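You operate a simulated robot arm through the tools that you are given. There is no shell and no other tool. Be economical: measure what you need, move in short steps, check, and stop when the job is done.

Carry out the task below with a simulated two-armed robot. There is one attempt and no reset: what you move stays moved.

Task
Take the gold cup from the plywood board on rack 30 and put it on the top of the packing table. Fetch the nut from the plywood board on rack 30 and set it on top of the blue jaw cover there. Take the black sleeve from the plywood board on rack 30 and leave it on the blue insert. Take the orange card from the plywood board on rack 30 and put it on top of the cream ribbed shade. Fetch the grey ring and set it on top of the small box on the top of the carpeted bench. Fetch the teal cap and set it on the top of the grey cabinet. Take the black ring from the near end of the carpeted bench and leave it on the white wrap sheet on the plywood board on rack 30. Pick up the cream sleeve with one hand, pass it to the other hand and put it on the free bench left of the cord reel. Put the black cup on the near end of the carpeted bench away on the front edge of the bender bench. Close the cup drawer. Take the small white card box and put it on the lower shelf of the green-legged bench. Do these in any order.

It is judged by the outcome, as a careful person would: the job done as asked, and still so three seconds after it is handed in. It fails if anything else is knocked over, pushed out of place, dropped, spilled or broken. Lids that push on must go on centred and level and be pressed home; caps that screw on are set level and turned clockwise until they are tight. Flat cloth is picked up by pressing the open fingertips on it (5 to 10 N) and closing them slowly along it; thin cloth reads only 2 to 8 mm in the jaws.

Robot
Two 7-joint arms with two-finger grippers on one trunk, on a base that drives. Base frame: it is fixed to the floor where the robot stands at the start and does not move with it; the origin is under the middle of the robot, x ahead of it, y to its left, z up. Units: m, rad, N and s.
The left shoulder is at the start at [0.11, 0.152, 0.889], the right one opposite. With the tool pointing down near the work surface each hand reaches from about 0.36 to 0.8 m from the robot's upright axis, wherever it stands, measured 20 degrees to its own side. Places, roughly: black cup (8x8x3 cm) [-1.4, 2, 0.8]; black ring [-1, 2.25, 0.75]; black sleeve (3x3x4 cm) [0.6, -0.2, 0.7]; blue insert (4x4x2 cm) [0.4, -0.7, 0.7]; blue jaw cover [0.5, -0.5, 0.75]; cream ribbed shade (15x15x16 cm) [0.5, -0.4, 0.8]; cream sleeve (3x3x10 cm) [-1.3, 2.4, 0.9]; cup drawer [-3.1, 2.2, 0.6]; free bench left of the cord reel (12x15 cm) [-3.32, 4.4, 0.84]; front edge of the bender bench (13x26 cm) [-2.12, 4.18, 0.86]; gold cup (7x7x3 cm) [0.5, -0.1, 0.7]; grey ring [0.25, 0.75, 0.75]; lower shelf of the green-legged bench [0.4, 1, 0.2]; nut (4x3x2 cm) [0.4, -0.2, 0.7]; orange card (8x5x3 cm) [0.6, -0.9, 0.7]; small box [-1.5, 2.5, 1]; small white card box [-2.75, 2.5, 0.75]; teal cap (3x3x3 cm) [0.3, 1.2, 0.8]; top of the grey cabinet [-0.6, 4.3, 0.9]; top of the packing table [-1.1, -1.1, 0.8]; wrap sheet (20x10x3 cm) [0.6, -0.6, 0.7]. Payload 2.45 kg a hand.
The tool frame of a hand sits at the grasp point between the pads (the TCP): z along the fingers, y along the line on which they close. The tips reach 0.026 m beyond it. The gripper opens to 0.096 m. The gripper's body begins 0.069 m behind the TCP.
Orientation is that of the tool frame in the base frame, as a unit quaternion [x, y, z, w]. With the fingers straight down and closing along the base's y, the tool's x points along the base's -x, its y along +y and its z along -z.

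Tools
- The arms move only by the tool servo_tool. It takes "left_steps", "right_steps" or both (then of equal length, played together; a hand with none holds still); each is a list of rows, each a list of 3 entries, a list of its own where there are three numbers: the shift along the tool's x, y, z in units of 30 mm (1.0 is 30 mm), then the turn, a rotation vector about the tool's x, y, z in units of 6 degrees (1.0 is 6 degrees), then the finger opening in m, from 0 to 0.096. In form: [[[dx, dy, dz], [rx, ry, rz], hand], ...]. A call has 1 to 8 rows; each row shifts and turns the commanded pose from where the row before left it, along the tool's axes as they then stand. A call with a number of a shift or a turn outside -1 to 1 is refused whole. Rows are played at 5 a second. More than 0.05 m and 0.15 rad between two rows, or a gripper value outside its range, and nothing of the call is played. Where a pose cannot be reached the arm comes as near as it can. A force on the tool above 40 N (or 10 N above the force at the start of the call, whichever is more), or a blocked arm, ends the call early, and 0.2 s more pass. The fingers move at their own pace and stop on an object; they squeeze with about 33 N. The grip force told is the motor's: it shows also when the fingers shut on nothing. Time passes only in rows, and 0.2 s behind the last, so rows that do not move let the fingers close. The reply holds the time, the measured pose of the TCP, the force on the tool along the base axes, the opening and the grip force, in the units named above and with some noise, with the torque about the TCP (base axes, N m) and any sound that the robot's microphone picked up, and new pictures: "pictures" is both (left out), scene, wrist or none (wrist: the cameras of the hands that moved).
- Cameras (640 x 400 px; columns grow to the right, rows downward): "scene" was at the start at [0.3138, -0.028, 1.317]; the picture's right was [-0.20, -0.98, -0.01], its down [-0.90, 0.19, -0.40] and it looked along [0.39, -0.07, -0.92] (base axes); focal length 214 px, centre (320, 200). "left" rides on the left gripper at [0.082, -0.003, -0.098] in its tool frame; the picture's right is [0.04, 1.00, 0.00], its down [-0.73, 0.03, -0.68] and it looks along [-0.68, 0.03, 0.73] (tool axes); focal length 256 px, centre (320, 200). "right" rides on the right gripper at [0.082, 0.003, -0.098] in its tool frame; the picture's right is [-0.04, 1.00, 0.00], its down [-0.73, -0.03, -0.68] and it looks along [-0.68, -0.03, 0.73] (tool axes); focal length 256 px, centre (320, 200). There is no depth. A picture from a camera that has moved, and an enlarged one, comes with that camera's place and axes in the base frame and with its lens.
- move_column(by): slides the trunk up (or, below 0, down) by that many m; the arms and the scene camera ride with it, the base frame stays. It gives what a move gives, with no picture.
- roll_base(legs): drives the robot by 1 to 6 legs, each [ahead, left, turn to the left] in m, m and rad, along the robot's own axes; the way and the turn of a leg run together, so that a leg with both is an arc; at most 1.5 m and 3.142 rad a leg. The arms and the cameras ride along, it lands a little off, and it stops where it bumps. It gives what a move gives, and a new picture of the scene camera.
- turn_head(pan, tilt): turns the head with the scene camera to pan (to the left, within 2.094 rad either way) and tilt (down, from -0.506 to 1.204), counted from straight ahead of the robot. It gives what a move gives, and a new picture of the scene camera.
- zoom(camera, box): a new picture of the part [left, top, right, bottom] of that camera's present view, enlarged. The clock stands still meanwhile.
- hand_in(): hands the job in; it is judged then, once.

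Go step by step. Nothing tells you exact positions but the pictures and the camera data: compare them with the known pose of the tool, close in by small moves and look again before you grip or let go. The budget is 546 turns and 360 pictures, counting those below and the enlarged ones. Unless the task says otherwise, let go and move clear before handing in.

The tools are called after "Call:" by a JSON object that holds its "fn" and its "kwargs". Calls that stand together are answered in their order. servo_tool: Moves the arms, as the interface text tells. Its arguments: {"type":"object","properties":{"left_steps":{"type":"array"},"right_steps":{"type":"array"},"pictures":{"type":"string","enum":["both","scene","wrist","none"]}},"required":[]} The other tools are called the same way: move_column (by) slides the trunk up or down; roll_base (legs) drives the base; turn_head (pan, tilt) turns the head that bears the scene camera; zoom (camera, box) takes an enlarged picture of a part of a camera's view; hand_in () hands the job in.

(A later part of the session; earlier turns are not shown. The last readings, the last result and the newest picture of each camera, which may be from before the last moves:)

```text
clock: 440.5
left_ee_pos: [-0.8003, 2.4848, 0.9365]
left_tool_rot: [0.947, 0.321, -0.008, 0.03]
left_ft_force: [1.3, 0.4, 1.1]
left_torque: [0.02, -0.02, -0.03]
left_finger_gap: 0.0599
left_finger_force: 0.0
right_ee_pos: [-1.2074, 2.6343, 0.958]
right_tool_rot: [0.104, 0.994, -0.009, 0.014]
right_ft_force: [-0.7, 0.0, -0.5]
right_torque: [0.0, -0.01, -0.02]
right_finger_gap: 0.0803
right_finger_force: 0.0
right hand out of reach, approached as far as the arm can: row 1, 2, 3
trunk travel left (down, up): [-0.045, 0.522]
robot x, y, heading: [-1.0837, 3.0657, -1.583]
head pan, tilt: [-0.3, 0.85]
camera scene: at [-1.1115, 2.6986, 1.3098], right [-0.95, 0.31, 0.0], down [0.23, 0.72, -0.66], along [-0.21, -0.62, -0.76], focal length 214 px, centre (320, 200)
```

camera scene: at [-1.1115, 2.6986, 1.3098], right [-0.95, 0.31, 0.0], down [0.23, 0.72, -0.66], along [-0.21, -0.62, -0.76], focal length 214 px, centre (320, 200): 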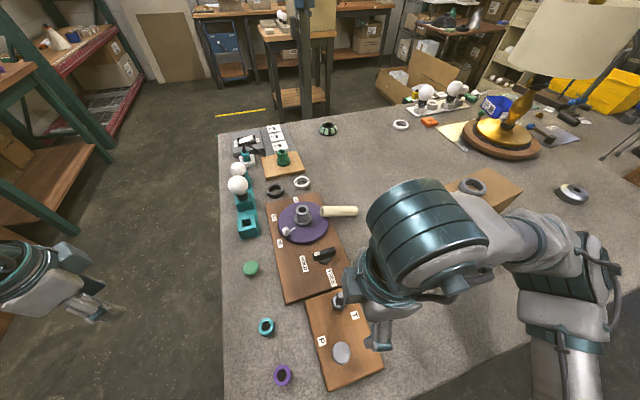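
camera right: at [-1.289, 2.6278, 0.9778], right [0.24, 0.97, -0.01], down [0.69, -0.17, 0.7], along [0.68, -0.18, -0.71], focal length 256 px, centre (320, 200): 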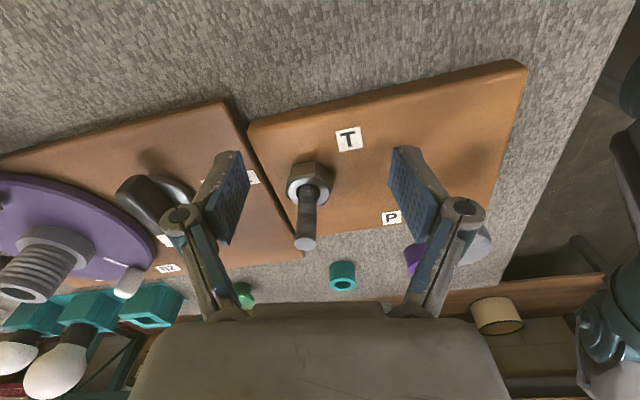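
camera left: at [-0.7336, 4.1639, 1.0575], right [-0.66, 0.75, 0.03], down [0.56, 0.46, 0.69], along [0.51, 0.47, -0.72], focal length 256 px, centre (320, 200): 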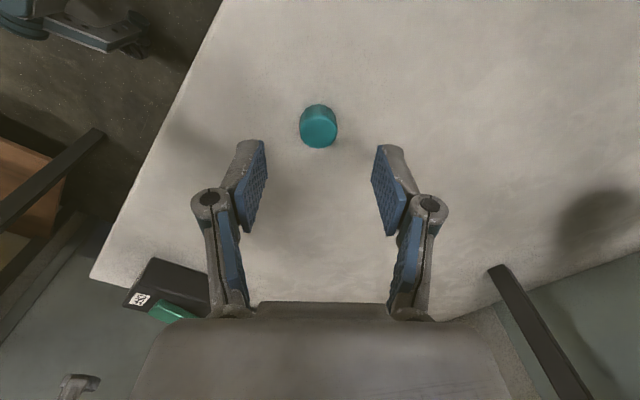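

The sideways grip limits reach badly from here. From the bench's near (east) end the sleeve lies along my forward direction, so I'll go round there with the wrist straight.

Call:
{"fn": "servo_tool", "kwargs": {"right_steps": [[[0, 0, -0.5], [0, 0, 1], 0.06], [[0, 0, -0.5], [0, 0, 1], 0.06], [[0, 0, -0.5], [0, 0, 1], 0.06], [[0, 0, 0], [0, 0, 1], 0.06], [[0, 0, 0], [0, 0, 1], 0.06], [[0, 0, 0], [0, 0, 1], 0.06], [[0, 0, 0], [0, 0, 1], 0.06], [[0, 0, 0], [0, 0, 1], 0.06]], "pictures": "none"}}

Call:
{"fn": "roll_base", "kwargs": {"legs": [[-0.3, 0, 0], [0, 0.6, 0], [0, 0, -1.56], [0, 1.25, 0]]}}

Call:
{"fn": "servo_tool", "kwargs": {"right_steps": [[[0, -0.5, 0], [0, 0, 1], 0.06], [[0, -0.5, 0], [0, 0, 1], 0.06], [[0, -0.5, 0], [0, 0, 1], 0.06], [[0, -0.5, 0], [0, 0, 1], 0.06], [[-0.5, -0.5, 0], [0, 0, 0.8], 0.06], [[-0.7, -0.5, 0], [0, 0, 0], 0.06], [[-0.7, 0, 0], [0, 0, 0], 0.06], [[-0.7, 0, 0], [0, 0, 0], 0.06]], "pictures": "none"}}

Call:
{"fn": "turn_head", "kwargs": {"pan": 0, "tilt": 0.8}}

```text
clock: 442.3
left_ee_pos: [-0.7988, 2.4848, 0.9378]
left_tool_rot: [0.947, 0.32, -0.008, 0.031]
left_ft_force: [0.7, -0.6, 0.0]
left_torque: [0.0, -0.02, 0.0]
left_finger_gap: 0.06
left_finger_force: 0.1
right_ee_pos: [-1.2101, 2.6358, 1.0045]
right_tool_rot: [0.499, 0.867, -0.002, 0.016]
right_ft_force: [0.0, 0.6, -0.6]
right_torque: [0.01, -0.01, 0.0]
right_finger_gap: 0.0601
right_finger_force: 0.2
trunk travel left (down, up): [-0.045, 0.522]
robot x, y, heading: [-1.0798, 3.0653, -1.589]
head pan, tilt: [-0.3, 0.85]
```

```text
clock: 457.0
left_ee_pos: [-1.0568, 1.8255, 0.9387]
left_tool_rot: [0.898, -0.439, -0.028, 0.018]
left_ft_force: [-0.2, 0.2, -0.2]
left_torque: [-0.06, -0.01, 0.02]
left_finger_gap: 0.06
left_finger_force: 0.1
right_ee_pos: [-0.9097, 2.2364, 1.006]
right_tool_rot: [0.964, 0.265, -0.013, 0.013]
right_ft_force: [-0.6, -0.5, -0.4]
right_torque: [-0.06, -0.07, -0.03]
right_finger_gap: 0.0601
right_finger_force: 0.0
trunk travel left (down, up): [-0.045, 0.522]
robot x, y, heading: [-0.4829, 2.11, 3.136]
head pan, tilt: [-0.3, 0.85]
camera scene: at [-0.8441, 2.14, 1.3101], right [0.3, 0.95, 0.0], down [0.72, -0.23, -0.65], along [-0.62, 0.2, -0.76], focal length 214 px, centre (320, 200)
```

scene: 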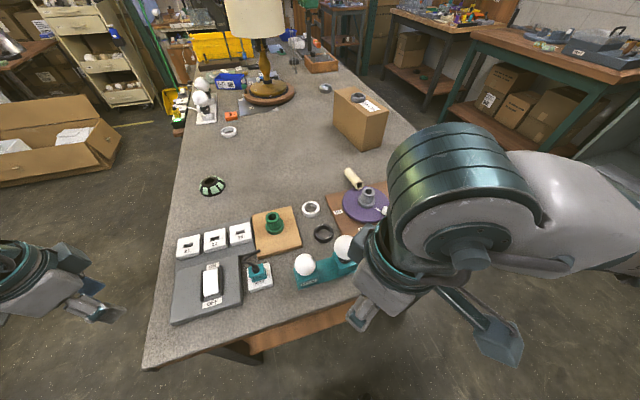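

```text
clock: 458.8
left_ee_pos: [-1.0529, 1.8166, 0.9369]
left_tool_rot: [0.898, -0.439, -0.03, 0.015]
left_ft_force: [0.5, -0.8, 0.0]
left_torque: [0.01, -0.02, -0.04]
left_finger_gap: 0.0596
left_finger_force: 0.2
right_ee_pos: [-1.0077, 2.3105, 1.0055]
right_tool_rot: [1.0, 0.017, -0.012, 0.011]
right_ft_force: [-0.8, -0.1, -0.2]
right_torque: [0.0, -0.04, -0.01]
right_finger_gap: 0.0602
right_finger_force: 0.0
trunk travel left (down, up): [-0.045, 0.522]
robot x, y, heading: [-0.4829, 2.1064, 3.134]
head pan, tilt: [-0.3, 0.85]
```

```text
clock: 459.6
left_ee_pos: [-1.0521, 1.8184, 0.9394]
left_tool_rot: [0.898, -0.439, -0.031, 0.016]
left_ft_force: [-0.3, 0.2, -1.2]
left_torque: [-0.01, -0.02, 0.05]
left_finger_gap: 0.0601
left_finger_force: 0.2
right_ee_pos: [-1.0059, 2.3122, 1.0061]
right_tool_rot: [1.0, 0.016, -0.013, 0.012]
right_ft_force: [0.5, -0.3, -0.6]
right_torque: [0.01, 0.0, 0.0]
right_finger_gap: 0.06
right_finger_force: 0.1
trunk travel left (down, up): [-0.045, 0.522]
robot x, y, heading: [-0.4815, 2.1063, 3.131]
head pan, tilt: [0.0, 0.799]
camera scene: at [-0.8505, 2.1081, 1.3142], right [0.01, 1.0, 0.0], down [0.72, 0.0, -0.69], along [-0.69, 0.01, -0.72], focal length 214 px, centre (320, 200)
```

scene: 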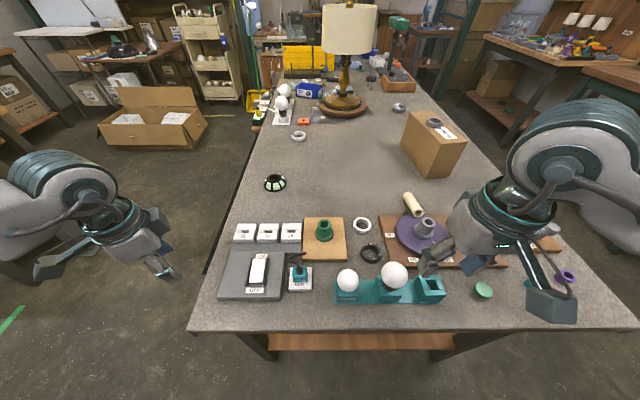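

Call:
{"fn": "roll_base", "kwargs": {"legs": [[0.12, 0, 0.005]]}}

Call:
{"fn": "servo_tool", "kwargs": {"right_steps": [[[-0.9, -0.45, 0], [0, 0, 0], 0.07], [[-0.9, -0.45, 0], [0, 0, 0], 0.07], [[-0.9, -0.45, 0], [0, 0, 0], 0.07], [[-0.9, -0.45, 0.3], [0, 0, 0], 0.07], [[-0.9, -0.3, 0.5], [0, 0, 0], 0.07], [[0, 0, 0], [0, 0, 0], 0.07]], "pictures": "wrist"}}

```text
clock: 460.9
left_ee_pos: [-1.1717, 1.8173, 0.9402]
left_tool_rot: [0.899, -0.437, -0.029, 0.016]
left_ft_force: [-0.1, 0.4, -0.1]
left_torque: [-0.02, 0.01, 0.03]
left_finger_gap: 0.0599
left_finger_force: 0.2
right_ee_pos: [-1.1283, 2.3112, 1.0068]
right_tool_rot: [1.0, 0.02, -0.012, 0.013]
right_ft_force: [0.2, 0.0, -0.8]
right_torque: [-0.02, -0.01, 0.0]
right_finger_gap: 0.0599
right_finger_force: 0.1
trunk travel left (down, up): [-0.045, 0.522]
robot x, y, heading: [-0.6036, 2.1064, 3.142]
head pan, tilt: [0.0, 0.799]
camera scene: at [-0.9708, 2.1082, 1.3142], right [0.0, 1.0, 0.0], down [0.72, 0.0, -0.69], along [-0.69, 0.0, -0.72], focal length 214 px, centre (320, 200)
```

scene: 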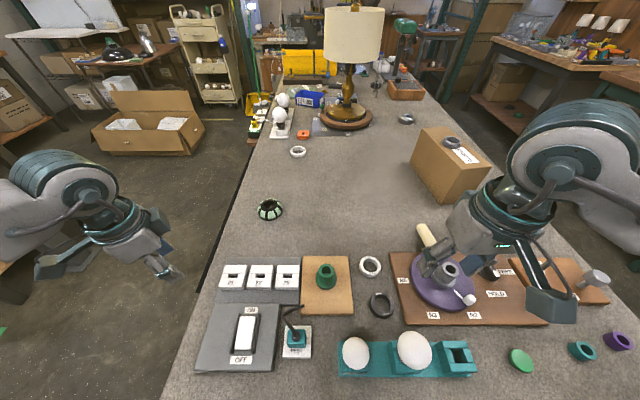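

```text
clock: 462.3
left_ee_pos: [-1.1644, 1.8172, 0.9444]
left_tool_rot: [0.899, -0.436, -0.033, 0.017]
left_ft_force: [-0.9, 0.5, 1.0]
left_torque: [-0.02, 0.0, 0.0]
left_finger_gap: 0.0601
left_finger_force: 0.0
right_ee_pos: [-1.2375, 2.3815, 0.9738]
right_tool_rot: [1.0, 0.019, -0.017, 0.013]
right_ft_force: [0.2, 0.0, 0.9]
right_torque: [-0.01, 0.02, 0.01]
right_finger_gap: 0.07
right_finger_force: 0.1
right hand out of reach, approached as far as the arm can: row 3, 4, 5
trunk travel left (down, up): [-0.045, 0.522]
robot x, y, heading: [-0.603, 2.1073, 3.138]
head pan, tilt: [0.0, 0.799]
camera right: at [-1.1531, 2.3838, 1.0687], right [0.0, -1.0, 0.03], down [-0.71, 0.02, 0.7], along [-0.7, -0.02, -0.71], focal length 256 px, centre (320, 200)
```

right: 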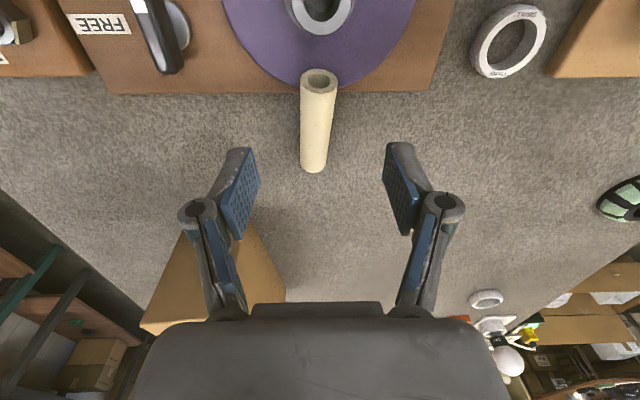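

Call:
{"fn": "servo_tool", "kwargs": {"right_steps": [[[-0.3, -0.2, 0.9], [0, 0, 0], 0.07], [[-0.43, 0, 0.9], [0, 0, 0], 0.07], [[0, 0, 0.9], [0, 0, 0], 0.07], [[0, 0, 0.9], [0, 0, 0], 0.07], [[0, 0, 0.2], [0, 0, 0], 0.07], [[0, 0, 0], [0, 0, 0], 0.07]], "pictures": "wrist"}}

```text
clock: 463.7
left_ee_pos: [-1.1657, 1.8172, 0.9432]
left_tool_rot: [0.899, -0.436, -0.033, 0.019]
left_ft_force: [-0.1, 0.5, -0.7]
left_torque: [-0.02, -0.03, 0.01]
left_finger_gap: 0.0599
left_finger_force: 0.1
right_ee_pos: [-1.2625, 2.3828, 0.8598]
right_tool_rot: [1.0, 0.019, -0.015, 0.014]
right_ft_force: [-0.3, 0.9, 0.8]
right_torque: [-0.03, 0.01, -0.02]
right_finger_gap: 0.0696
right_finger_force: 0.1
trunk travel left (down, up): [-0.045, 0.522]
robot x, y, heading: [-0.6035, 2.1087, 3.143]
head pan, tilt: [0.0, 0.799]
camera right: at [-1.1798, 2.3855, 0.9549], right [0.0, -1.0, 0.03], down [-0.71, 0.02, 0.7], along [-0.7, -0.02, -0.71], focal length 256 px, centre (320, 200)
```

right: 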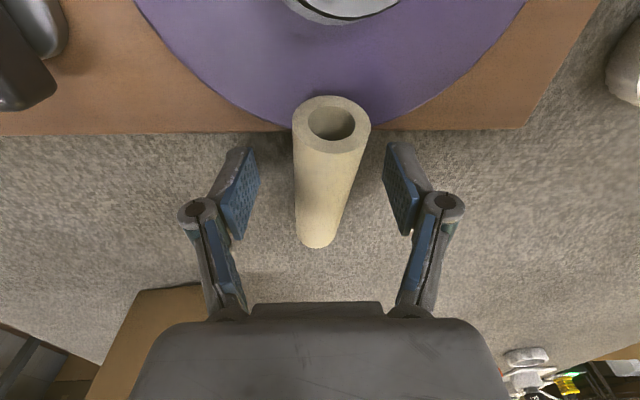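

Call:
{"fn": "servo_tool", "kwargs": {"right_steps": [[[0, 0, 0.2], [0, 0, 0], 0.07], [[0, 0, 0], [0, 0, 0], 0.05], [[0, 0, 0], [0, 0, 0], 0.03], [[0, 0, 0], [0, 0, 0], 0.01], [[0, 0, 0], [0, 0, 0], 0.01], [[0, 0, -1], [0, 0, 0], 0.01], [[0, 0, -1], [0, 0, 0], 0.01], [[0, 0, -1], [0, 0, 0], 0.01]], "pictures": "wrist"}}

```text
clock: 465.5
left_ee_pos: [-1.1686, 1.8193, 0.9407]
left_tool_rot: [0.898, -0.438, -0.031, 0.018]
left_ft_force: [-0.9, 0.3, -0.6]
left_torque: [0.0, 0.02, 0.02]
left_finger_gap: 0.0601
left_finger_force: 0.0
right_ee_pos: [-1.2592, 2.3879, 0.9393]
right_tool_rot: [1.0, 0.017, -0.013, 0.013]
right_ft_force: [-1.0, -0.1, -0.4]
right_torque: [0.0, -0.02, 0.0]
right_finger_gap: 0.0253
right_finger_force: 32.8
right hand out of reach, approached as far as the arm can: row 8
trunk travel left (down, up): [-0.045, 0.522]
robot x, y, heading: [-0.6025, 2.1094, 3.14]
head pan, tilt: [0.0, 0.799]
camera right: at [-1.1752, 2.391, 1.0351], right [0.0, -1.0, 0.03], down [-0.72, 0.02, 0.7], along [-0.7, -0.02, -0.72], focal length 256 px, centre (320, 200)
```

right: 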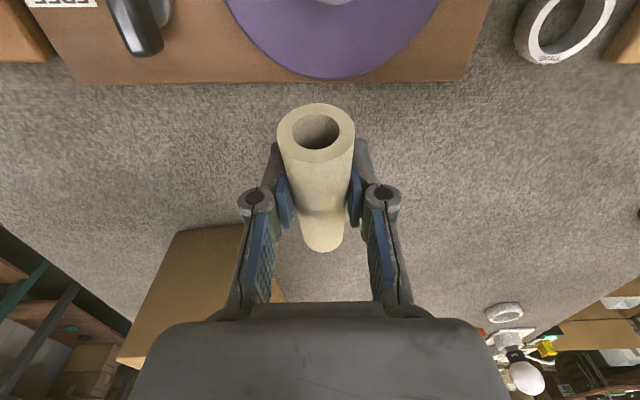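

The sleeve is held near its middle, pointing forward. I'll back away from the bench and bring the right hand toward the centre, turning it so the free end points left.

Call:
{"fn": "roll_base", "kwargs": {"legs": [[-0.3, 0, 0]]}}

Call:
{"fn": "servo_tool", "kwargs": {"right_steps": [[[1, 0.3, -0.3], [0, 0, -1], 0.01], [[1, 0.3, -0.3], [0, 0, -1], 0.01], [[1, 0.5, -0.3], [0, 0, -1], 0.01], [[0.9, 0.8, -0.3], [0, 0, -1], 0.01], [[0.6, 0.9, 0], [0, 0, -1], 0.01], [[0.5, 0.9, 0], [0, 0, -1], 0.01], [[0, 0, 0], [0, 0, -1], 0.01], [[0, 0, 0], [0, 0, -1], 0.01]], "left_steps": [[[0, 0, -0.3], [0, 0, 1], 0.07], [[0, 0, -0.3], [0, 0, 1], 0.07], [[0, 0, -0.3], [0, 0, 1], 0.07], [[0, 0, -0.3], [0, 0, 1], 0.07], [[0, 0, 0], [0, 0, 1], 0.07], [[0, 0, 0], [0, 0, 1], 0.07], [[0, 0, 0], [0, -1, 0], 0.07], [[0, 0, 0], [0, -1, 0], 0.07]], "pictures": "none"}}

Call:
{"fn": "servo_tool", "kwargs": {"right_steps": [[[0, 0, 0], [0, 0, -1], 0.01], [[0, 0, 0], [0, 0, -1], 0.01], [[0, 0, 0], [0, 0, -1], 0.01], [[0, 0, 0], [0, 0, -1], 0.01], [[0, 0, 0], [0, 0, -1], 0.01], [[0, 0, 0], [0, 0, -1], 0.01], [[0, 0, 0], [0, 0, -1], 0.01], [[0, 0, 0], [0, 0, 0], 0.01]], "left_steps": [[[0, 0, 0], [0, -1, 0], 0.07], [[0, 0, 0], [0, -1, 0], 0.07], [[0, 0, 0], [0, -1, 0], 0.07], [[0, 0, 0], [0, -1, 0], 0.07], [[0, 0, 0], [0, -1, 0], 0.07], [[0, 0, 0], [0, 0, 0], 0.07], [[0, 0, 0], [0, 0, 0], 0.07], [[0, 0, 0], [0, 0, 0], 0.07]], "pictures": "both"}}

```text
clock: 467.5
left_ee_pos: [-0.8645, 1.8161, 0.9435]
left_tool_rot: [0.898, -0.437, -0.033, 0.017]
left_ft_force: [-0.6, 0.2, 0.3]
left_torque: [0.01, -0.03, 0.0]
left_finger_gap: 0.0598
left_finger_force: 0.0
right_ee_pos: [-0.9563, 2.3862, 0.9418]
right_tool_rot: [1.0, 0.018, -0.015, 0.014]
right_ft_force: [0.3, 0.2, -0.9]
right_torque: [0.05, 0.01, -0.03]
right_finger_gap: 0.0255
right_finger_force: 32.9
trunk travel left (down, up): [-0.045, 0.522]
robot x, y, heading: [-0.3044, 2.1086, 3.137]
head pan, tilt: [0.0, 0.799]
camera scene: at [-0.6701, 2.1069, 1.314], right [0.0, 1.0, 0.0], down [0.72, 0.0, -0.69], along [-0.69, 0.0, -0.72], focal length 214 px, centre (320, 200)
```

scene: 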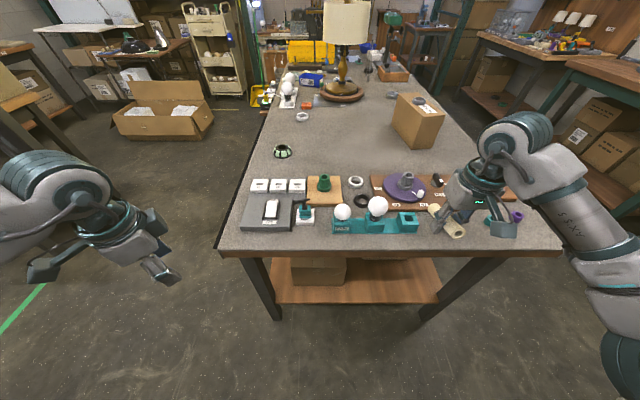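

```text
clock: 469.3
left_ee_pos: [-0.8581, 1.818, 0.9824]
left_tool_rot: [0.712, -0.693, -0.104, -0.045]
left_ft_force: [0.5, 0.1, -0.3]
left_torque: [0.0, -0.03, -0.03]
left_finger_gap: 0.0699
left_finger_force: 0.0
right_ee_pos: [-0.7674, 2.3227, 0.9759]
right_tool_rot: [0.905, 0.424, -0.021, 0.005]
right_ft_force: [0.2, 1.0, -1.2]
right_torque: [-0.03, 0.01, -0.01]
right_finger_gap: 0.0254
right_finger_force: 33.3
trunk travel left (down, up): [-0.045, 0.522]
robot x, y, heading: [-0.2987, 2.1041, 3.137]
head pan, tilt: [0.0, 0.799]
```

```text
clock: 471.1
left_ee_pos: [-0.8576, 1.8161, 0.9831]
left_tool_rot: [0.661, -0.658, -0.284, -0.222]
left_ft_force: [-0.4, -1.5, -1.1]
left_torque: [0.03, -0.02, 0.0]
left_finger_gap: 0.0699
left_finger_force: 0.0
right_ee_pos: [-0.67, 2.2398, 0.9275]
right_tool_rot: [0.694, 0.72, -0.022, -0.003]
right_ft_force: [0.1, -0.7, -0.7]
right_torque: [0.01, 0.05, 0.0]
right_finger_gap: 0.0256
right_finger_force: 33.3
right hand out of reach, approached as far as the arm can: row 2, 3, 4, 5, 6, 7
trunk travel left (down, up): [-0.045, 0.522]
robot x, y, heading: [-0.3005, 2.1108, 3.137]
head pan, tilt: [0.0, 0.799]
camera scene: at [-0.6694, 2.1062, 1.3142], right [0.0, 1.0, 0.0], down [0.72, 0.0, -0.69], along [-0.69, 0.0, -0.72], focal length 214 px, centre (320, 200)
camera right: at [-0.6678, 2.3242, 1.0234], right [1.0, 0.0, -0.04], down [0.02, -0.72, 0.7], along [-0.03, -0.7, -0.72], focal length 256 px, centre (320, 200)
camera left: at [-0.8474, 1.6895, 1.0007], right [-1.0, -0.07, 0.05], down [0.05, 0.09, 0.99], along [-0.07, 0.99, -0.09], focal length 256 px, centre (320, 200)
```

scene: 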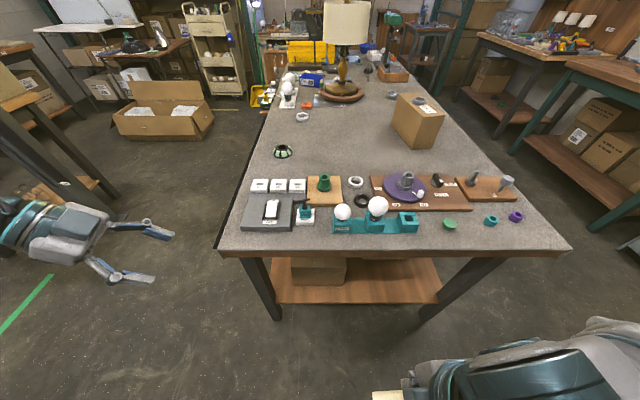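
right: 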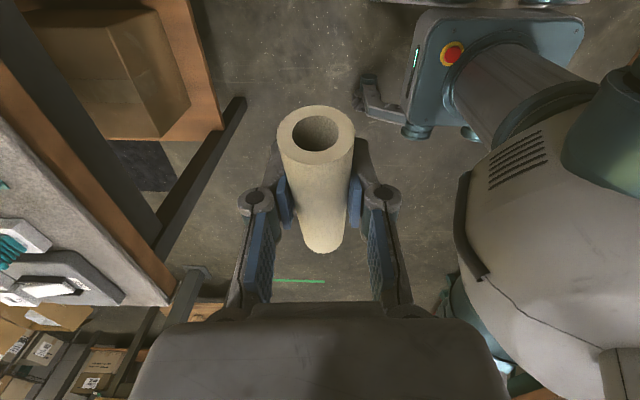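
left: 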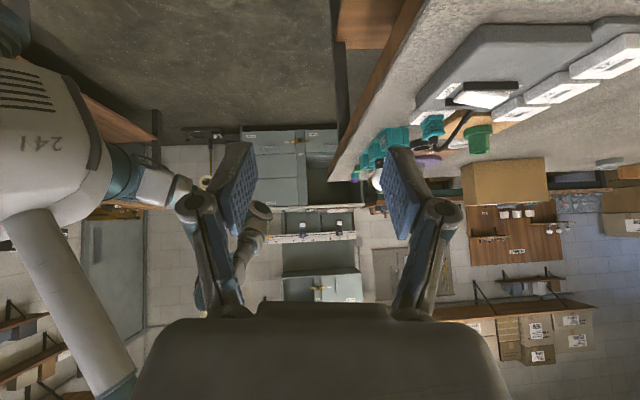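

Both hands are in handover poses. I'll bring the left hand across toward the sleeve's left end.

Call:
{"fn": "servo_tool", "kwargs": {"left_steps": [[[-0.84, -0.74, 0.68], [0, 0, 0], 0.08], [[-0.84, -0.74, 0.68], [0, 0, 0], 0.08], [[-0.84, -0.74, 0.68], [0, 0, 0], 0.08], [[-0.84, -0.74, 0.68], [0, 0, 0], 0.08], [[-0.84, -0.74, 0.68], [0, 0, 0], 0.08], [[-0.84, -0.74, 0.68], [0, 0, 0], 0.08], [[0, 0, 0], [0, 0, 0], 0.08]], "pictures": "wrist"}}

```text
clock: 472.7
left_ee_pos: [-0.7311, 2.0162, 0.9821]
left_tool_rot: [0.662, -0.658, -0.284, -0.221]
left_ft_force: [-0.2, -0.9, 0.2]
left_torque: [-0.03, -0.01, -0.02]
left_finger_gap: 0.0801
left_finger_force: 0.0
right_ee_pos: [-0.6712, 2.2418, 0.9273]
right_tool_rot: [0.694, 0.72, -0.023, -0.004]
right_ft_force: [-0.2, 0.8, 0.0]
right_torque: [0.03, 0.01, -0.02]
right_finger_gap: 0.0252
right_finger_force: 33.4
trunk travel left (down, up): [-0.045, 0.522]
robot x, y, heading: [-0.3039, 2.11, 3.141]
head pan, tilt: [0.0, 0.799]
camera left: at [-0.7212, 1.8898, 1.0004], right [-1.0, -0.07, 0.05], down [0.05, 0.09, 0.99], along [-0.07, 0.99, -0.09], focal length 256 px, centre (320, 200)
```

left: 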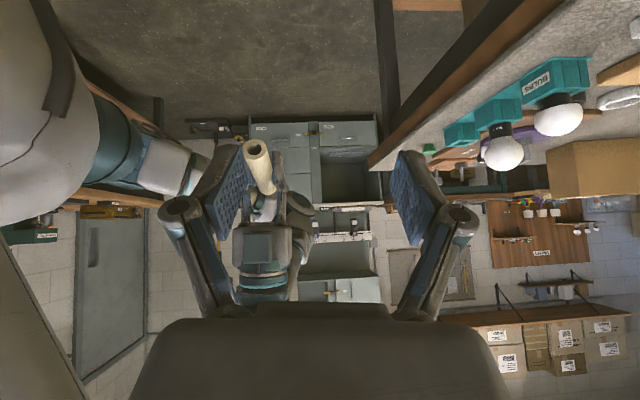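

The left hand reaches well. I'll align it with the sleeve end first, then advance onto it.

Call:
{"fn": "servo_tool", "kwargs": {"left_steps": [[[0, -0.81, 0], [0, 0, 0], 0.08], [[0, -0.81, 0], [0, 0, 0], 0.08], [[0, -0.81, 0], [0, 0, 0], 0.08], [[-0.52, 0, 0.87], [0, 0, 0], 0.08], [[-0.52, 0, 0.87], [0, 0, 0], 0.08], [[-0.52, 0, 0.87], [0, 0, 0], 0.08], [[0, 0, 0], [0, 0, 0], 0.08]], "pictures": "wrist"}}

```text
clock: 474.3
left_ee_pos: [-0.6621, 2.105, 0.9488]
left_tool_rot: [0.661, -0.658, -0.284, -0.221]
left_ft_force: [0.4, 0.4, -0.9]
left_torque: [-0.01, 0.01, 0.04]
left_finger_gap: 0.08
left_finger_force: 0.0
right_ee_pos: [-0.6707, 2.2405, 0.9288]
right_tool_rot: [0.695, 0.719, -0.023, -0.003]
right_ft_force: [-0.1, 0.5, -0.7]
right_torque: [-0.03, 0.01, -0.01]
right_finger_gap: 0.0254
right_finger_force: 33.0
trunk travel left (down, up): [-0.045, 0.522]
robot x, y, heading: [-0.3024, 2.1113, 3.141]
head pan, tilt: [0.0, 0.799]
camera left: at [-0.653, 1.9789, 0.9675], right [-1.0, -0.07, 0.06], down [0.05, 0.09, 0.99], along [-0.07, 0.99, -0.09], focal length 256 px, centre (320, 200)
```

left: 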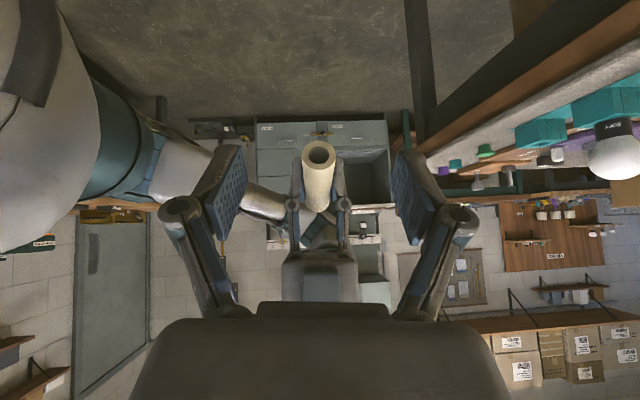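

Call:
{"fn": "servo_tool", "kwargs": {"left_steps": [[[-0.53, 0.08, 0.87], [0, 0, 0], 0.08], [[-0.53, 0.08, 0.87], [0, 0, 0], 0.08], [[-0.4, 0.08, 0.65], [0, 0, 0], 0.08], [[0, 0, 0], [0, 0, 0], 0.08]], "pictures": "wrist"}}

```text
clock: 475.3
left_ee_pos: [-0.6752, 2.1602, 0.9292]
left_tool_rot: [0.661, -0.658, -0.284, -0.223]
left_ft_force: [-0.5, -0.6, -0.2]
left_torque: [-0.01, 0.02, 0.01]
left_finger_gap: 0.08
left_finger_force: 0.2
left hand out of reach, approached as far as the arm can: row 2, 3
right_ee_pos: [-0.6716, 2.2401, 0.927]
right_tool_rot: [0.694, 0.72, -0.021, -0.003]
right_ft_force: [-0.2, 0.8, -0.5]
right_torque: [0.0, 0.03, -0.02]
right_finger_gap: 0.0252
right_finger_force: 33.5
trunk travel left (down, up): [-0.045, 0.522]
robot x, y, heading: [-0.3004, 2.1093, 3.14]
head pan, tilt: [0.0, 0.799]
camera left: at [-0.6648, 2.0346, 0.9486], right [-1.0, -0.07, 0.05], down [0.05, 0.09, 0.99], along [-0.07, 0.99, -0.09], focal length 256 px, centre (320, 200)
```

left: 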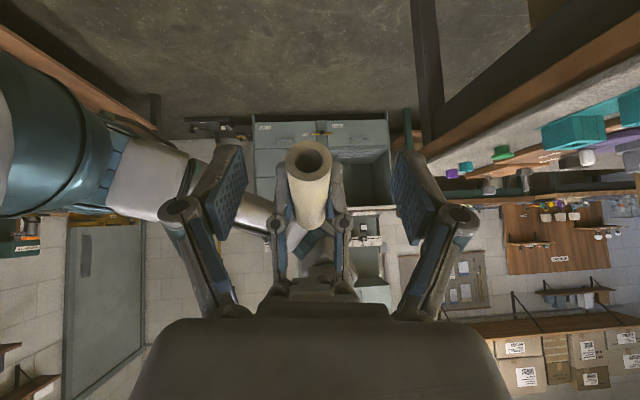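

Call:
{"fn": "servo_tool", "kwargs": {"right_steps": [[[-0.6, 0, 0], [0, 0, 0], 0.01], [[-0.6, 0, 0], [0, 0, 0], 0.01], [[0, 0, 0], [0, 0, 0], 0.01]], "pictures": "none"}}

Call:
{"fn": "zoom", "kwargs": {"camera": "left", "box": [160, 80, 480, 280]}}

```text
clock: 476.1
left_ee_pos: [-0.6737, 2.1606, 0.9302]
left_tool_rot: [0.661, -0.658, -0.284, -0.222]
left_ft_force: [0.0, -0.5, 0.2]
left_torque: [0.04, -0.01, 0.02]
left_finger_gap: 0.0799
left_finger_force: 0.0
right_ee_pos: [-0.6636, 2.2097, 0.9255]
right_tool_rot: [0.694, 0.72, -0.024, -0.002]
right_ft_force: [0.6, -0.4, -0.3]
right_torque: [0.02, 0.01, -0.01]
right_finger_gap: 0.0254
right_finger_force: 33.1
right hand out of reach, approached as far as the arm can: row 2
trunk travel left (down, up): [-0.045, 0.522]
robot x, y, heading: [-0.3014, 2.1066, 3.14]
head pan, tilt: [0.0, 0.799]
```

```text
2.00 times, centred on (320, 180) of left
camera zoom: at [-0.6647, 2.0344, 0.9486], right [-1.0, -0.07, 0.05], down [0.05, 0.09, 0.99], along [-0.07, 0.99, -0.09], focal length 512 px, centre (320, 240)
```

zoom: 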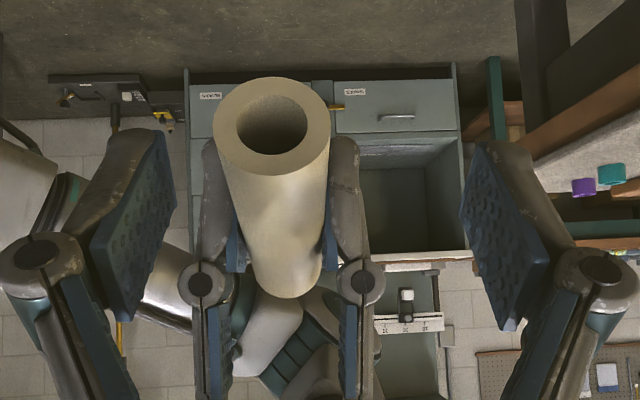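

Both hands are near their inward limits this close to the body; I'll move both forward together, where they should reach further across.

Call:
{"fn": "servo_tool", "kwargs": {"left_steps": [[[0, 0.9, 0], [0, 0, 0], 0.08], [[0, 0.9, 0], [0, 0, 0], 0.08], [[0, 0.9, 0], [0, 0, 0], 0.08], [[0, 0.9, 0], [0, 0, 0], 0.08], [[0, 0, 0], [0, 0, 0], 0.08]], "right_steps": [[[0, -0.9, 0], [0, 0, 0], 0.01], [[0, -0.9, 0], [0, 0, 0], 0.01], [[0, -0.9, 0], [0, 0, 0], 0.01], [[0, -0.9, 0], [0, 0, 0], 0.01], [[0, 0, 0], [0, 0, 0], 0.01]], "pictures": "none"}}

Call:
{"fn": "servo_tool", "kwargs": {"left_steps": [[[-0.3, -0.1, 0.6], [0, 0, 0], 0.08], [[-0.3, -0.1, 0.6], [0, 0, 0], 0.08], [[0, 0, 0], [0, 0, 0], 0.08]], "pictures": "wrist"}}

```text
clock: 477.3
left_ee_pos: [-0.7716, 2.1535, 0.939]
left_tool_rot: [0.661, -0.658, -0.284, -0.22]
left_ft_force: [-0.1, 0.8, -0.6]
left_torque: [0.01, 0.01, 0.01]
left_finger_gap: 0.08
left_finger_force: 0.0
left hand out of reach, approached as far as the arm can: row 4
right_ee_pos: [-0.6888, 2.2271, 0.9026]
right_tool_rot: [0.695, 0.719, -0.023, -0.004]
right_ft_force: [0.1, 0.5, -0.9]
right_torque: [0.0, 0.03, 0.0]
right_finger_gap: 0.0253
right_finger_force: 32.6
right hand out of reach, approached as far as the arm can: row 1, 2, 3, 4
trunk travel left (down, up): [-0.045, 0.522]
robot x, y, heading: [-0.3044, 2.1032, 3.138]
head pan, tilt: [0.0, 0.799]
```

```text
clock: 478.1
left_ee_pos: [-0.7675, 2.1575, 0.9255]
left_tool_rot: [0.662, -0.657, -0.285, -0.221]
left_ft_force: [0.5, -0.7, -0.1]
left_torque: [-0.02, 0.04, 0.01]
left_finger_gap: 0.0801
left_finger_force: 0.1
left hand out of reach, approached as far as the arm can: row 1, 2
right_ee_pos: [-0.688, 2.2269, 0.9019]
right_tool_rot: [0.695, 0.719, -0.021, -0.003]
right_ft_force: [0.5, 0.2, -0.9]
right_torque: [-0.01, 0.0, 0.02]
right_finger_gap: 0.0253
right_finger_force: 32.8
trunk travel left (down, up): [-0.045, 0.522]
robot x, y, heading: [-0.3002, 2.1095, 3.141]
head pan, tilt: [0.0, 0.799]
camera left: at [-0.7577, 2.0311, 0.9425], right [-1.0, -0.07, 0.05], down [0.05, 0.09, 0.99], along [-0.07, 0.99, -0.09], focal length 256 px, centre (320, 200)
```

left: 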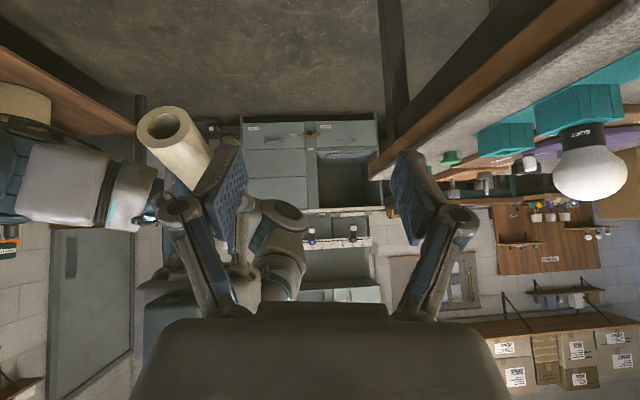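

I'll tilt the left hand further inward, which carries its fingertips further across, and realign with the sleeve end.

Call:
{"fn": "servo_tool", "kwargs": {"left_steps": [[[0, 0, -0.5], [0, -1, 0], 0.08], [[0, 0, -0.5], [0, -1, 0], 0.08], [[0, 0, 0], [0, -1, 0], 0.08], [[0, 0, 0], [0, -1, 0], 0.08], [[0, -0.9, 0], [0, 0, 0], 0.08], [[0, -0.9, 0], [0, 0, 0], 0.08], [[0, -0.9, 0], [0, 0, 0], 0.08], [[0, 0, 0], [0, 0, 0], 0.08]], "pictures": "wrist"}}

```text
clock: 479.9
left_ee_pos: [-0.6857, 2.1397, 0.94]
left_tool_rot: [-0.588, 0.597, 0.415, 0.354]
left_ft_force: [0.1, 1.3, -0.9]
left_torque: [0.0, 0.01, -0.01]
left_finger_gap: 0.0799
left_finger_force: 0.1
right_ee_pos: [-0.6889, 2.2276, 0.9019]
right_tool_rot: [0.695, 0.719, -0.023, -0.004]
right_ft_force: [0.6, 0.1, -0.1]
right_torque: [-0.01, 0.0, -0.01]
right_finger_gap: 0.0255
right_finger_force: 32.7
trunk travel left (down, up): [-0.045, 0.522]
robot x, y, heading: [-0.2993, 2.1054, 3.137]
head pan, tilt: [0.0, 0.799]
camera left: at [-0.6802, 2.0166, 0.9045], right [-1.0, -0.05, 0.04], down [0.06, -0.32, 0.95], along [-0.04, 0.95, 0.32], focal length 256 px, centre (320, 200)
```

left: 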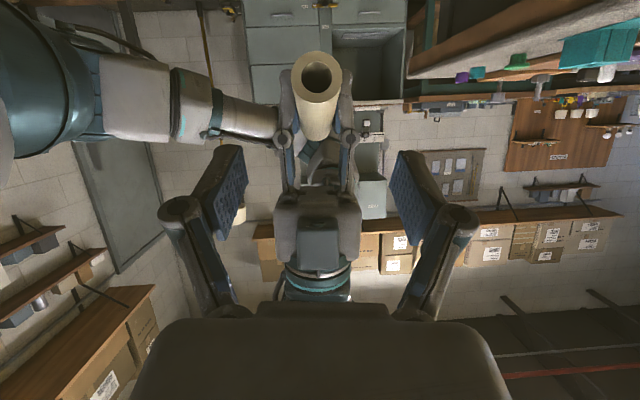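

Call:
{"fn": "servo_tool", "kwargs": {"left_steps": [[[0.53, 0.07, 0], [0, 0, 0], 0.08], [[0.53, 0, 0], [0, 0, 0], 0.08], [[0, 0, 0.7], [0, 0, 0], 0.08], [[0, 0, 0.7], [0, 0, 0], 0.08], [[0, 0, 0.6], [0, 0, 0], 0.08], [[0, 0, 0], [0, 0, 0], 0.08]], "pictures": "wrist"}}

```text
clock: 481.3
left_ee_pos: [-0.6927, 2.1813, 0.8868]
left_tool_rot: [-0.588, 0.597, 0.416, 0.354]
left_ft_force: [0.0, -0.3, 0.2]
left_torque: [-0.02, 0.03, -0.04]
left_finger_gap: 0.0798
left_finger_force: 0.1
right_ee_pos: [-0.6892, 2.2266, 0.9001]
right_tool_rot: [0.695, 0.718, -0.021, -0.003]
right_ft_force: [0.4, 1.0, -0.8]
right_torque: [0.01, -0.01, 0.0]
right_finger_gap: 0.0253
right_finger_force: 33.2
trunk travel left (down, up): [-0.045, 0.522]
robot x, y, heading: [-0.303, 2.1085, 3.139]
head pan, tilt: [0.0, 0.799]
camera left: at [-0.687, 2.0579, 0.8519], right [-1.0, -0.05, 0.04], down [0.06, -0.32, 0.95], along [-0.04, 0.95, 0.32], focal length 256 px, centre (320, 200)
```

left: 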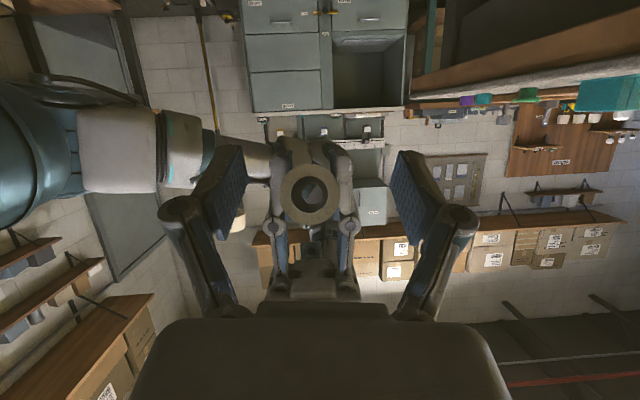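

The sleeve end is between the left fingers. Closing the left hand on it.

Call:
{"fn": "servo_tool", "kwargs": {"left_steps": [[[0, 0, 0], [0, 0, 0], 0.06], [[0, 0, 0], [0, 0, 0], 0.04], [[0, 0, 0], [0, 0, 0], 0.025], [[0, 0, 0], [0, 0, 0], 0.01], [[0, 0, 0], [0, 0, 0], 0.01]], "pictures": "wrist"}}

```text
clock: 482.5
left_ee_pos: [-0.6901, 2.1801, 0.8859]
left_tool_rot: [-0.586, 0.601, 0.412, 0.355]
left_ft_force: [31.9, -7.2, 5.9]
left_torque: [0.25, 0.36, -0.49]
left_finger_gap: 0.0259
left_finger_force: 32.6
right_ee_pos: [-0.6889, 2.2276, 0.9019]
right_tool_rot: [0.696, 0.717, -0.023, -0.003]
right_ft_force: [-32.6, 7.5, -4.9]
right_torque: [0.12, 0.13, -1.03]
right_finger_gap: 0.0255
right_finger_force: 33.3
trunk travel left (down, up): [-0.045, 0.522]
robot x, y, heading: [-0.3039, 2.1055, 3.141]
head pan, tilt: [0.0, 0.799]
camera left: at [-0.6854, 2.0578, 0.8515], right [-1.0, -0.04, 0.04], down [0.06, -0.32, 0.95], along [-0.03, 0.95, 0.32], focal length 256 px, centre (320, 200)
```

left: 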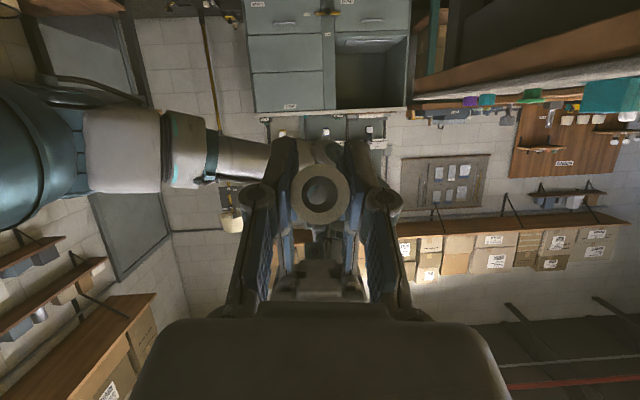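

Both hands hold it. Now the right hand opens and withdraws.

Call:
{"fn": "servo_tool", "kwargs": {"right_steps": [[[0, 0, 0], [0, 0, 0], 0.04], [[0, 0, 0], [0, 0, 0], 0.07], [[0, 0, 0], [0, 0, 0], 0.08], [[0, 0, -0.8], [0, 0, 0], 0.08], [[0, 0, -0.8], [0, 0, 0], 0.08], [[0.8, 0, -0.5], [0, 0, 0], 0.08], [[1, 0, 0], [0, 0, 0], 0.08], [[1, 0, 0], [0, 0, 0], 0.08]], "pictures": "none"}}

Call:
{"fn": "zoom", "kwargs": {"camera": "left", "box": [160, 80, 480, 280]}}

```text
clock: 484.3
left_ee_pos: [-0.6916, 2.1826, 0.8873]
left_tool_rot: [-0.589, 0.597, 0.416, 0.352]
left_ft_force: [0.5, 1.0, -0.8]
left_torque: [-0.03, -0.02, 0.01]
left_finger_gap: 0.0255
left_finger_force: 32.8
right_ee_pos: [-0.6347, 2.2805, 0.9388]
right_tool_rot: [0.694, 0.72, -0.022, -0.004]
right_ft_force: [0.6, -0.4, -0.2]
right_torque: [-0.03, 0.03, 0.02]
right_finger_gap: 0.0801
right_finger_force: 0.1
right hand out of reach, approached as far as the arm can: row 4, 5, 6, 7, 8
trunk travel left (down, up): [-0.045, 0.522]
robot x, y, heading: [-0.3042, 2.1078, 3.142]
head pan, tilt: [0.0, 0.799]
```

```text
2.00 times, centred on (320, 180) of left
camera zoom: at [-0.687, 2.0587, 0.8521], right [-1.0, -0.05, 0.04], down [0.06, -0.32, 0.95], along [-0.04, 0.95, 0.32], focal length 512 px, centre (320, 240)
```

zoom: 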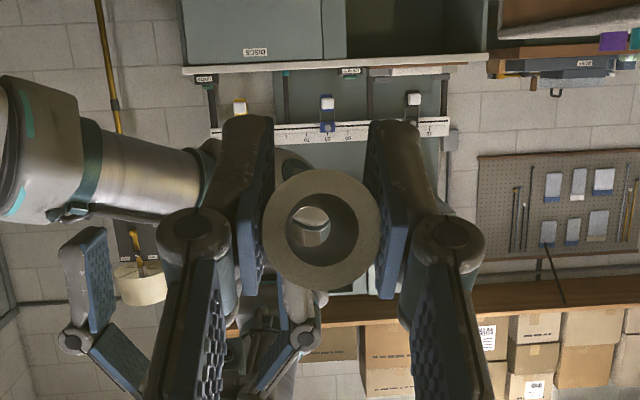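

The left hand now holds the sleeve alone. I'll move it out to the left and turn it back so the sleeve hangs down.

Call:
{"fn": "servo_tool", "kwargs": {"left_steps": [[[0.17, 0, -0.96], [0, 0, 0], 0.01], [[0.17, 0, -0.96], [0, 0, 0], 0.01], [[0.17, 0, -0.96], [0, 0, 0], 0.01], [[0.17, 0, -0.96], [0, 0, 0], 0.01], [[0.17, 0, -0.96], [0, 0, 0], 0.01], [[0.17, 0, -0.96], [0, 0, 0], 0.01], [[0.17, 0, -0.96], [0, 1, 0], 0.01], [[0, 0, -0.5], [0, 1, 0], 0.01]], "right_steps": [[[0, 0, 0], [0, 0, 1], 0.08], [[0, 0, 0], [0, 0, 1], 0.08], [[0.5, 0, 0], [0, 0, 1], 0.08], [[0.5, 0, 0], [0, 0, 1], 0.08], [[0.5, 0, 0], [0, 0, 1], 0.08], [[0.3, 0, 0], [0, 0, 1], 0.08], [[0, -0.5, 0], [0, 0, 1], 0.08], [[0, -0.5, 0], [0, 0, 1], 0.08]], "pictures": "none"}}

Call:
{"fn": "servo_tool", "kwargs": {"left_steps": [[[0, 0, 0], [0, 1, 0], 0.01], [[0, 0, 0], [0, 1, 0], 0.01], [[0, 0, 0], [0, 1, 0], 0.01], [[0, 0, 0], [0, 1, 0], 0.01], [[0, 0, 0], [0, 1, 0], 0.01], [[0, 0, 0], [0, 1, 0], 0.01], [[0, 0, 0], [0, 1, 0], 0.01], [[0, 0, 0], [0, 1, 0], 0.01]], "right_steps": [[[0, -0.5, 0], [0, 0, 1], 0.08], [[0, -0.5, 0], [0, 0, 1], 0.08], [[0, -0.5, 0], [0, 0, 1], 0.08], [[0, -0.5, 0], [0, 0, 1], 0.08], [[0, 0, 0], [0, 0, 1], 0.08], [[0, 0, 0], [0, 0, 1], 0.08], [[0, 0, 0], [0, 0, 0.5], 0.08], [[0, 0, 0], [0, 0, 0], 0.08]], "pictures": "scene"}}

```text
clock: 486.1
left_ee_pos: [-0.6818, 1.9712, 0.9424]
left_tool_rot: [-0.628, 0.632, 0.35, 0.289]
left_ft_force: [0.1, 0.0, 0.1]
left_torque: [-0.05, -0.01, 0.02]
left_finger_gap: 0.0256
left_finger_force: 33.0
right_ee_pos: [-0.6436, 2.351, 0.9352]
right_tool_rot: [0.927, 0.374, -0.022, 0.006]
right_ft_force: [-0.2, -0.5, 0.2]
right_torque: [-0.06, 0.01, 0.01]
right_finger_gap: 0.0801
right_finger_force: 0.1
trunk travel left (down, up): [-0.045, 0.522]
robot x, y, heading: [-0.3048, 2.1092, 3.141]
head pan, tilt: [0.0, 0.799]
```

```text
clock: 487.9
left_ee_pos: [-0.6806, 1.9697, 0.9441]
left_tool_rot: [0.718, -0.693, -0.065, -0.007]
left_ft_force: [0.6, -0.6, -0.6]
left_torque: [-0.01, -0.03, 0.01]
left_finger_gap: 0.0255
left_finger_force: 33.2
right_ee_pos: [-0.6796, 2.4005, 0.9346]
right_tool_rot: [0.999, 0.045, -0.018, 0.013]
right_ft_force: [0.2, 0.4, -0.3]
right_torque: [0.0, -0.01, -0.03]
right_finger_gap: 0.0801
right_finger_force: 0.0
trunk travel left (down, up): [-0.045, 0.522]
robot x, y, heading: [-0.3049, 2.1084, 3.139]
head pan, tilt: [0.0, 0.799]
camera scene: at [-0.6685, 2.1093, 1.3144], right [0.0, 1.0, 0.0], down [0.72, 0.0, -0.69], along [-0.69, 0.0, -0.72], focal length 214 px, centre (320, 200)
```

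scene: 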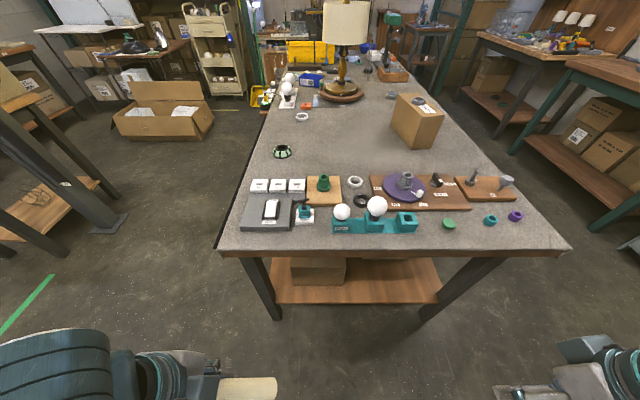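

The sleeve hangs from the left hand. On the way west I'll collect the black cup with the right hand from the bench's south side.

Call:
{"fn": "roll_base", "kwargs": {"legs": [[0.1, 1.0, 0], [0, 0, -1.57], [0, 1.25, 0]]}}

Call:
{"fn": "turn_head", "kwargs": {"pan": -0.2, "tilt": 0.85}}

```text
clock: 502.9
left_ee_pos: [-1.7927, 1.5026, 0.9428]
left_tool_rot: [-0.01, 0.998, 0.04, 0.051]
left_ft_force: [0.3, -0.2, -0.6]
left_torque: [-0.01, 0.02, 0.02]
left_finger_gap: 0.0252
left_finger_force: 33.2
right_ee_pos: [-1.3642, 1.4954, 0.9341]
right_tool_rot: [0.734, -0.678, -0.024, -0.003]
right_ft_force: [0.9, -0.4, 0.3]
right_torque: [-0.01, 0.02, 0.01]
right_finger_gap: 0.0801
right_finger_force: 0.1
trunk travel left (down, up): [-0.045, 0.522]
robot x, y, heading: [-1.6618, 1.1246, 1.555]
head pan, tilt: [0.0, 0.799]
camera scene: at [-1.6533, 1.4866, 1.3146], right [1.0, -0.01, 0.0], down [-0.01, -0.72, -0.69], along [0.01, 0.69, -0.72], focal length 214 px, centre (320, 200)
```

scene: 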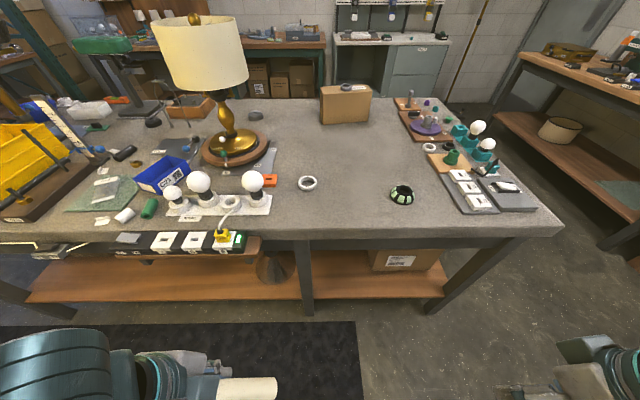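

```text
clock: 503.6
left_ee_pos: [-1.7944, 1.4992, 0.9449]
left_tool_rot: [-0.01, 0.998, 0.043, 0.051]
left_ft_force: [-0.3, -0.6, -1.0]
left_torque: [-0.02, 0.01, 0.04]
left_finger_gap: 0.0252
left_finger_force: 32.6
right_ee_pos: [-1.3651, 1.492, 0.9376]
right_tool_rot: [0.734, -0.678, -0.023, -0.005]
right_ft_force: [-0.5, 0.0, -0.1]
right_torque: [0.0, 0.01, 0.03]
right_finger_gap: 0.0799
right_finger_force: 0.0
trunk travel left (down, up): [-0.045, 0.522]
robot x, y, heading: [-1.659, 1.1226, 1.558]
head pan, tilt: [-0.201, 0.85]
camera scene: at [-1.639, 1.4821, 1.3107], right [0.98, -0.21, 0.0], down [-0.16, -0.74, -0.66], along [0.14, 0.64, -0.75], focal length 214 px, centre (320, 200)
```

scene: 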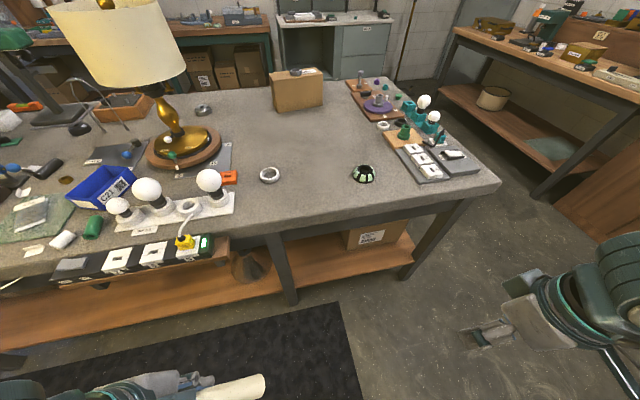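

Call:
{"fn": "roll_base", "kwargs": {"legs": [[0.225, 0.015, 0.013]]}}

Call:
{"fn": "servo_tool", "kwargs": {"right_steps": [[[-1, 0, 0], [0, 0, -0.4], 0.096], [[-1, 0, 0], [0, 0, 0], 0.096], [[-1, 0, 0], [0, 0, 0], 0.096], [[-1, 0, 0], [0, 0, 0], 0.096], [[-1, 0, 0.1], [0, 0, 0], 0.096], [[-1, 0, 0.2], [0, 0, 0], 0.096], [[-1, 0, 0.2], [0, 0, 0], 0.096], [[-1, 0, 0.2], [0, 0, 0], 0.096]], "pictures": "wrist"}}

```text
clock: 505.3
left_ee_pos: [-1.8112, 1.7239, 0.9441]
left_tool_rot: [-0.017, 0.998, 0.043, 0.051]
left_ft_force: [0.5, -0.4, -0.7]
left_torque: [-0.04, 0.02, 0.0]
left_finger_gap: 0.0253
left_finger_force: 33.0
right_ee_pos: [-1.3832, 1.7228, 0.9375]
right_tool_rot: [0.738, -0.675, -0.024, -0.005]
right_ft_force: [-0.2, -0.1, -0.3]
right_torque: [0.01, 0.03, -0.02]
right_finger_gap: 0.0803
right_finger_force: 0.1
trunk travel left (down, up): [-0.045, 0.522]
robot x, y, heading: [-1.6725, 1.3504, 1.57]
head pan, tilt: [-0.201, 0.85]
camera scene: at [-1.6568, 1.7095, 1.3105], right [0.98, -0.2, 0.0], down [-0.15, -0.74, -0.66], along [0.13, 0.64, -0.76], focal length 214 px, centre (320, 200)
```

scene: 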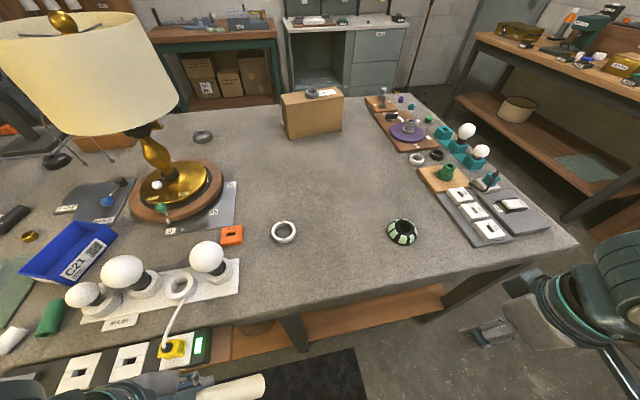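

```text
clock: 507.1
left_ee_pos: [-1.8137, 1.7222, 0.9451]
left_tool_rot: [-0.017, 0.997, 0.045, 0.052]
left_ft_force: [0.7, 0.5, -0.5]
left_torque: [-0.03, 0.01, -0.03]
left_finger_gap: 0.0251
left_finger_force: 33.1
right_ee_pos: [-1.4146, 1.9586, 0.9287]
right_tool_rot: [0.753, -0.658, -0.025, -0.007]
right_ft_force: [-0.1, 0.3, 0.0]
right_torque: [-0.02, 0.0, 0.02]
right_finger_gap: 0.096
right_finger_force: 0.0
trunk travel left (down, up): [-0.045, 0.522]
robot x, y, heading: [-1.6743, 1.3491, 1.571]
head pan, tilt: [-0.201, 0.85]
camera right: at [-1.4052, 1.8727, 1.0229], right [-1.0, -0.09, 0.02], down [-0.05, 0.7, 0.71], along [-0.08, 0.71, -0.7], focal length 256 px, centre (320, 200)
```

right: 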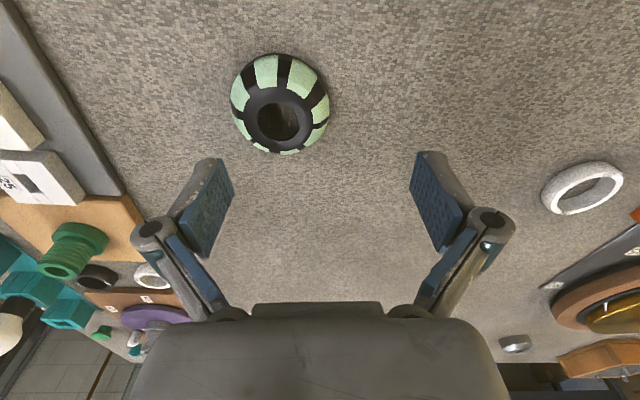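

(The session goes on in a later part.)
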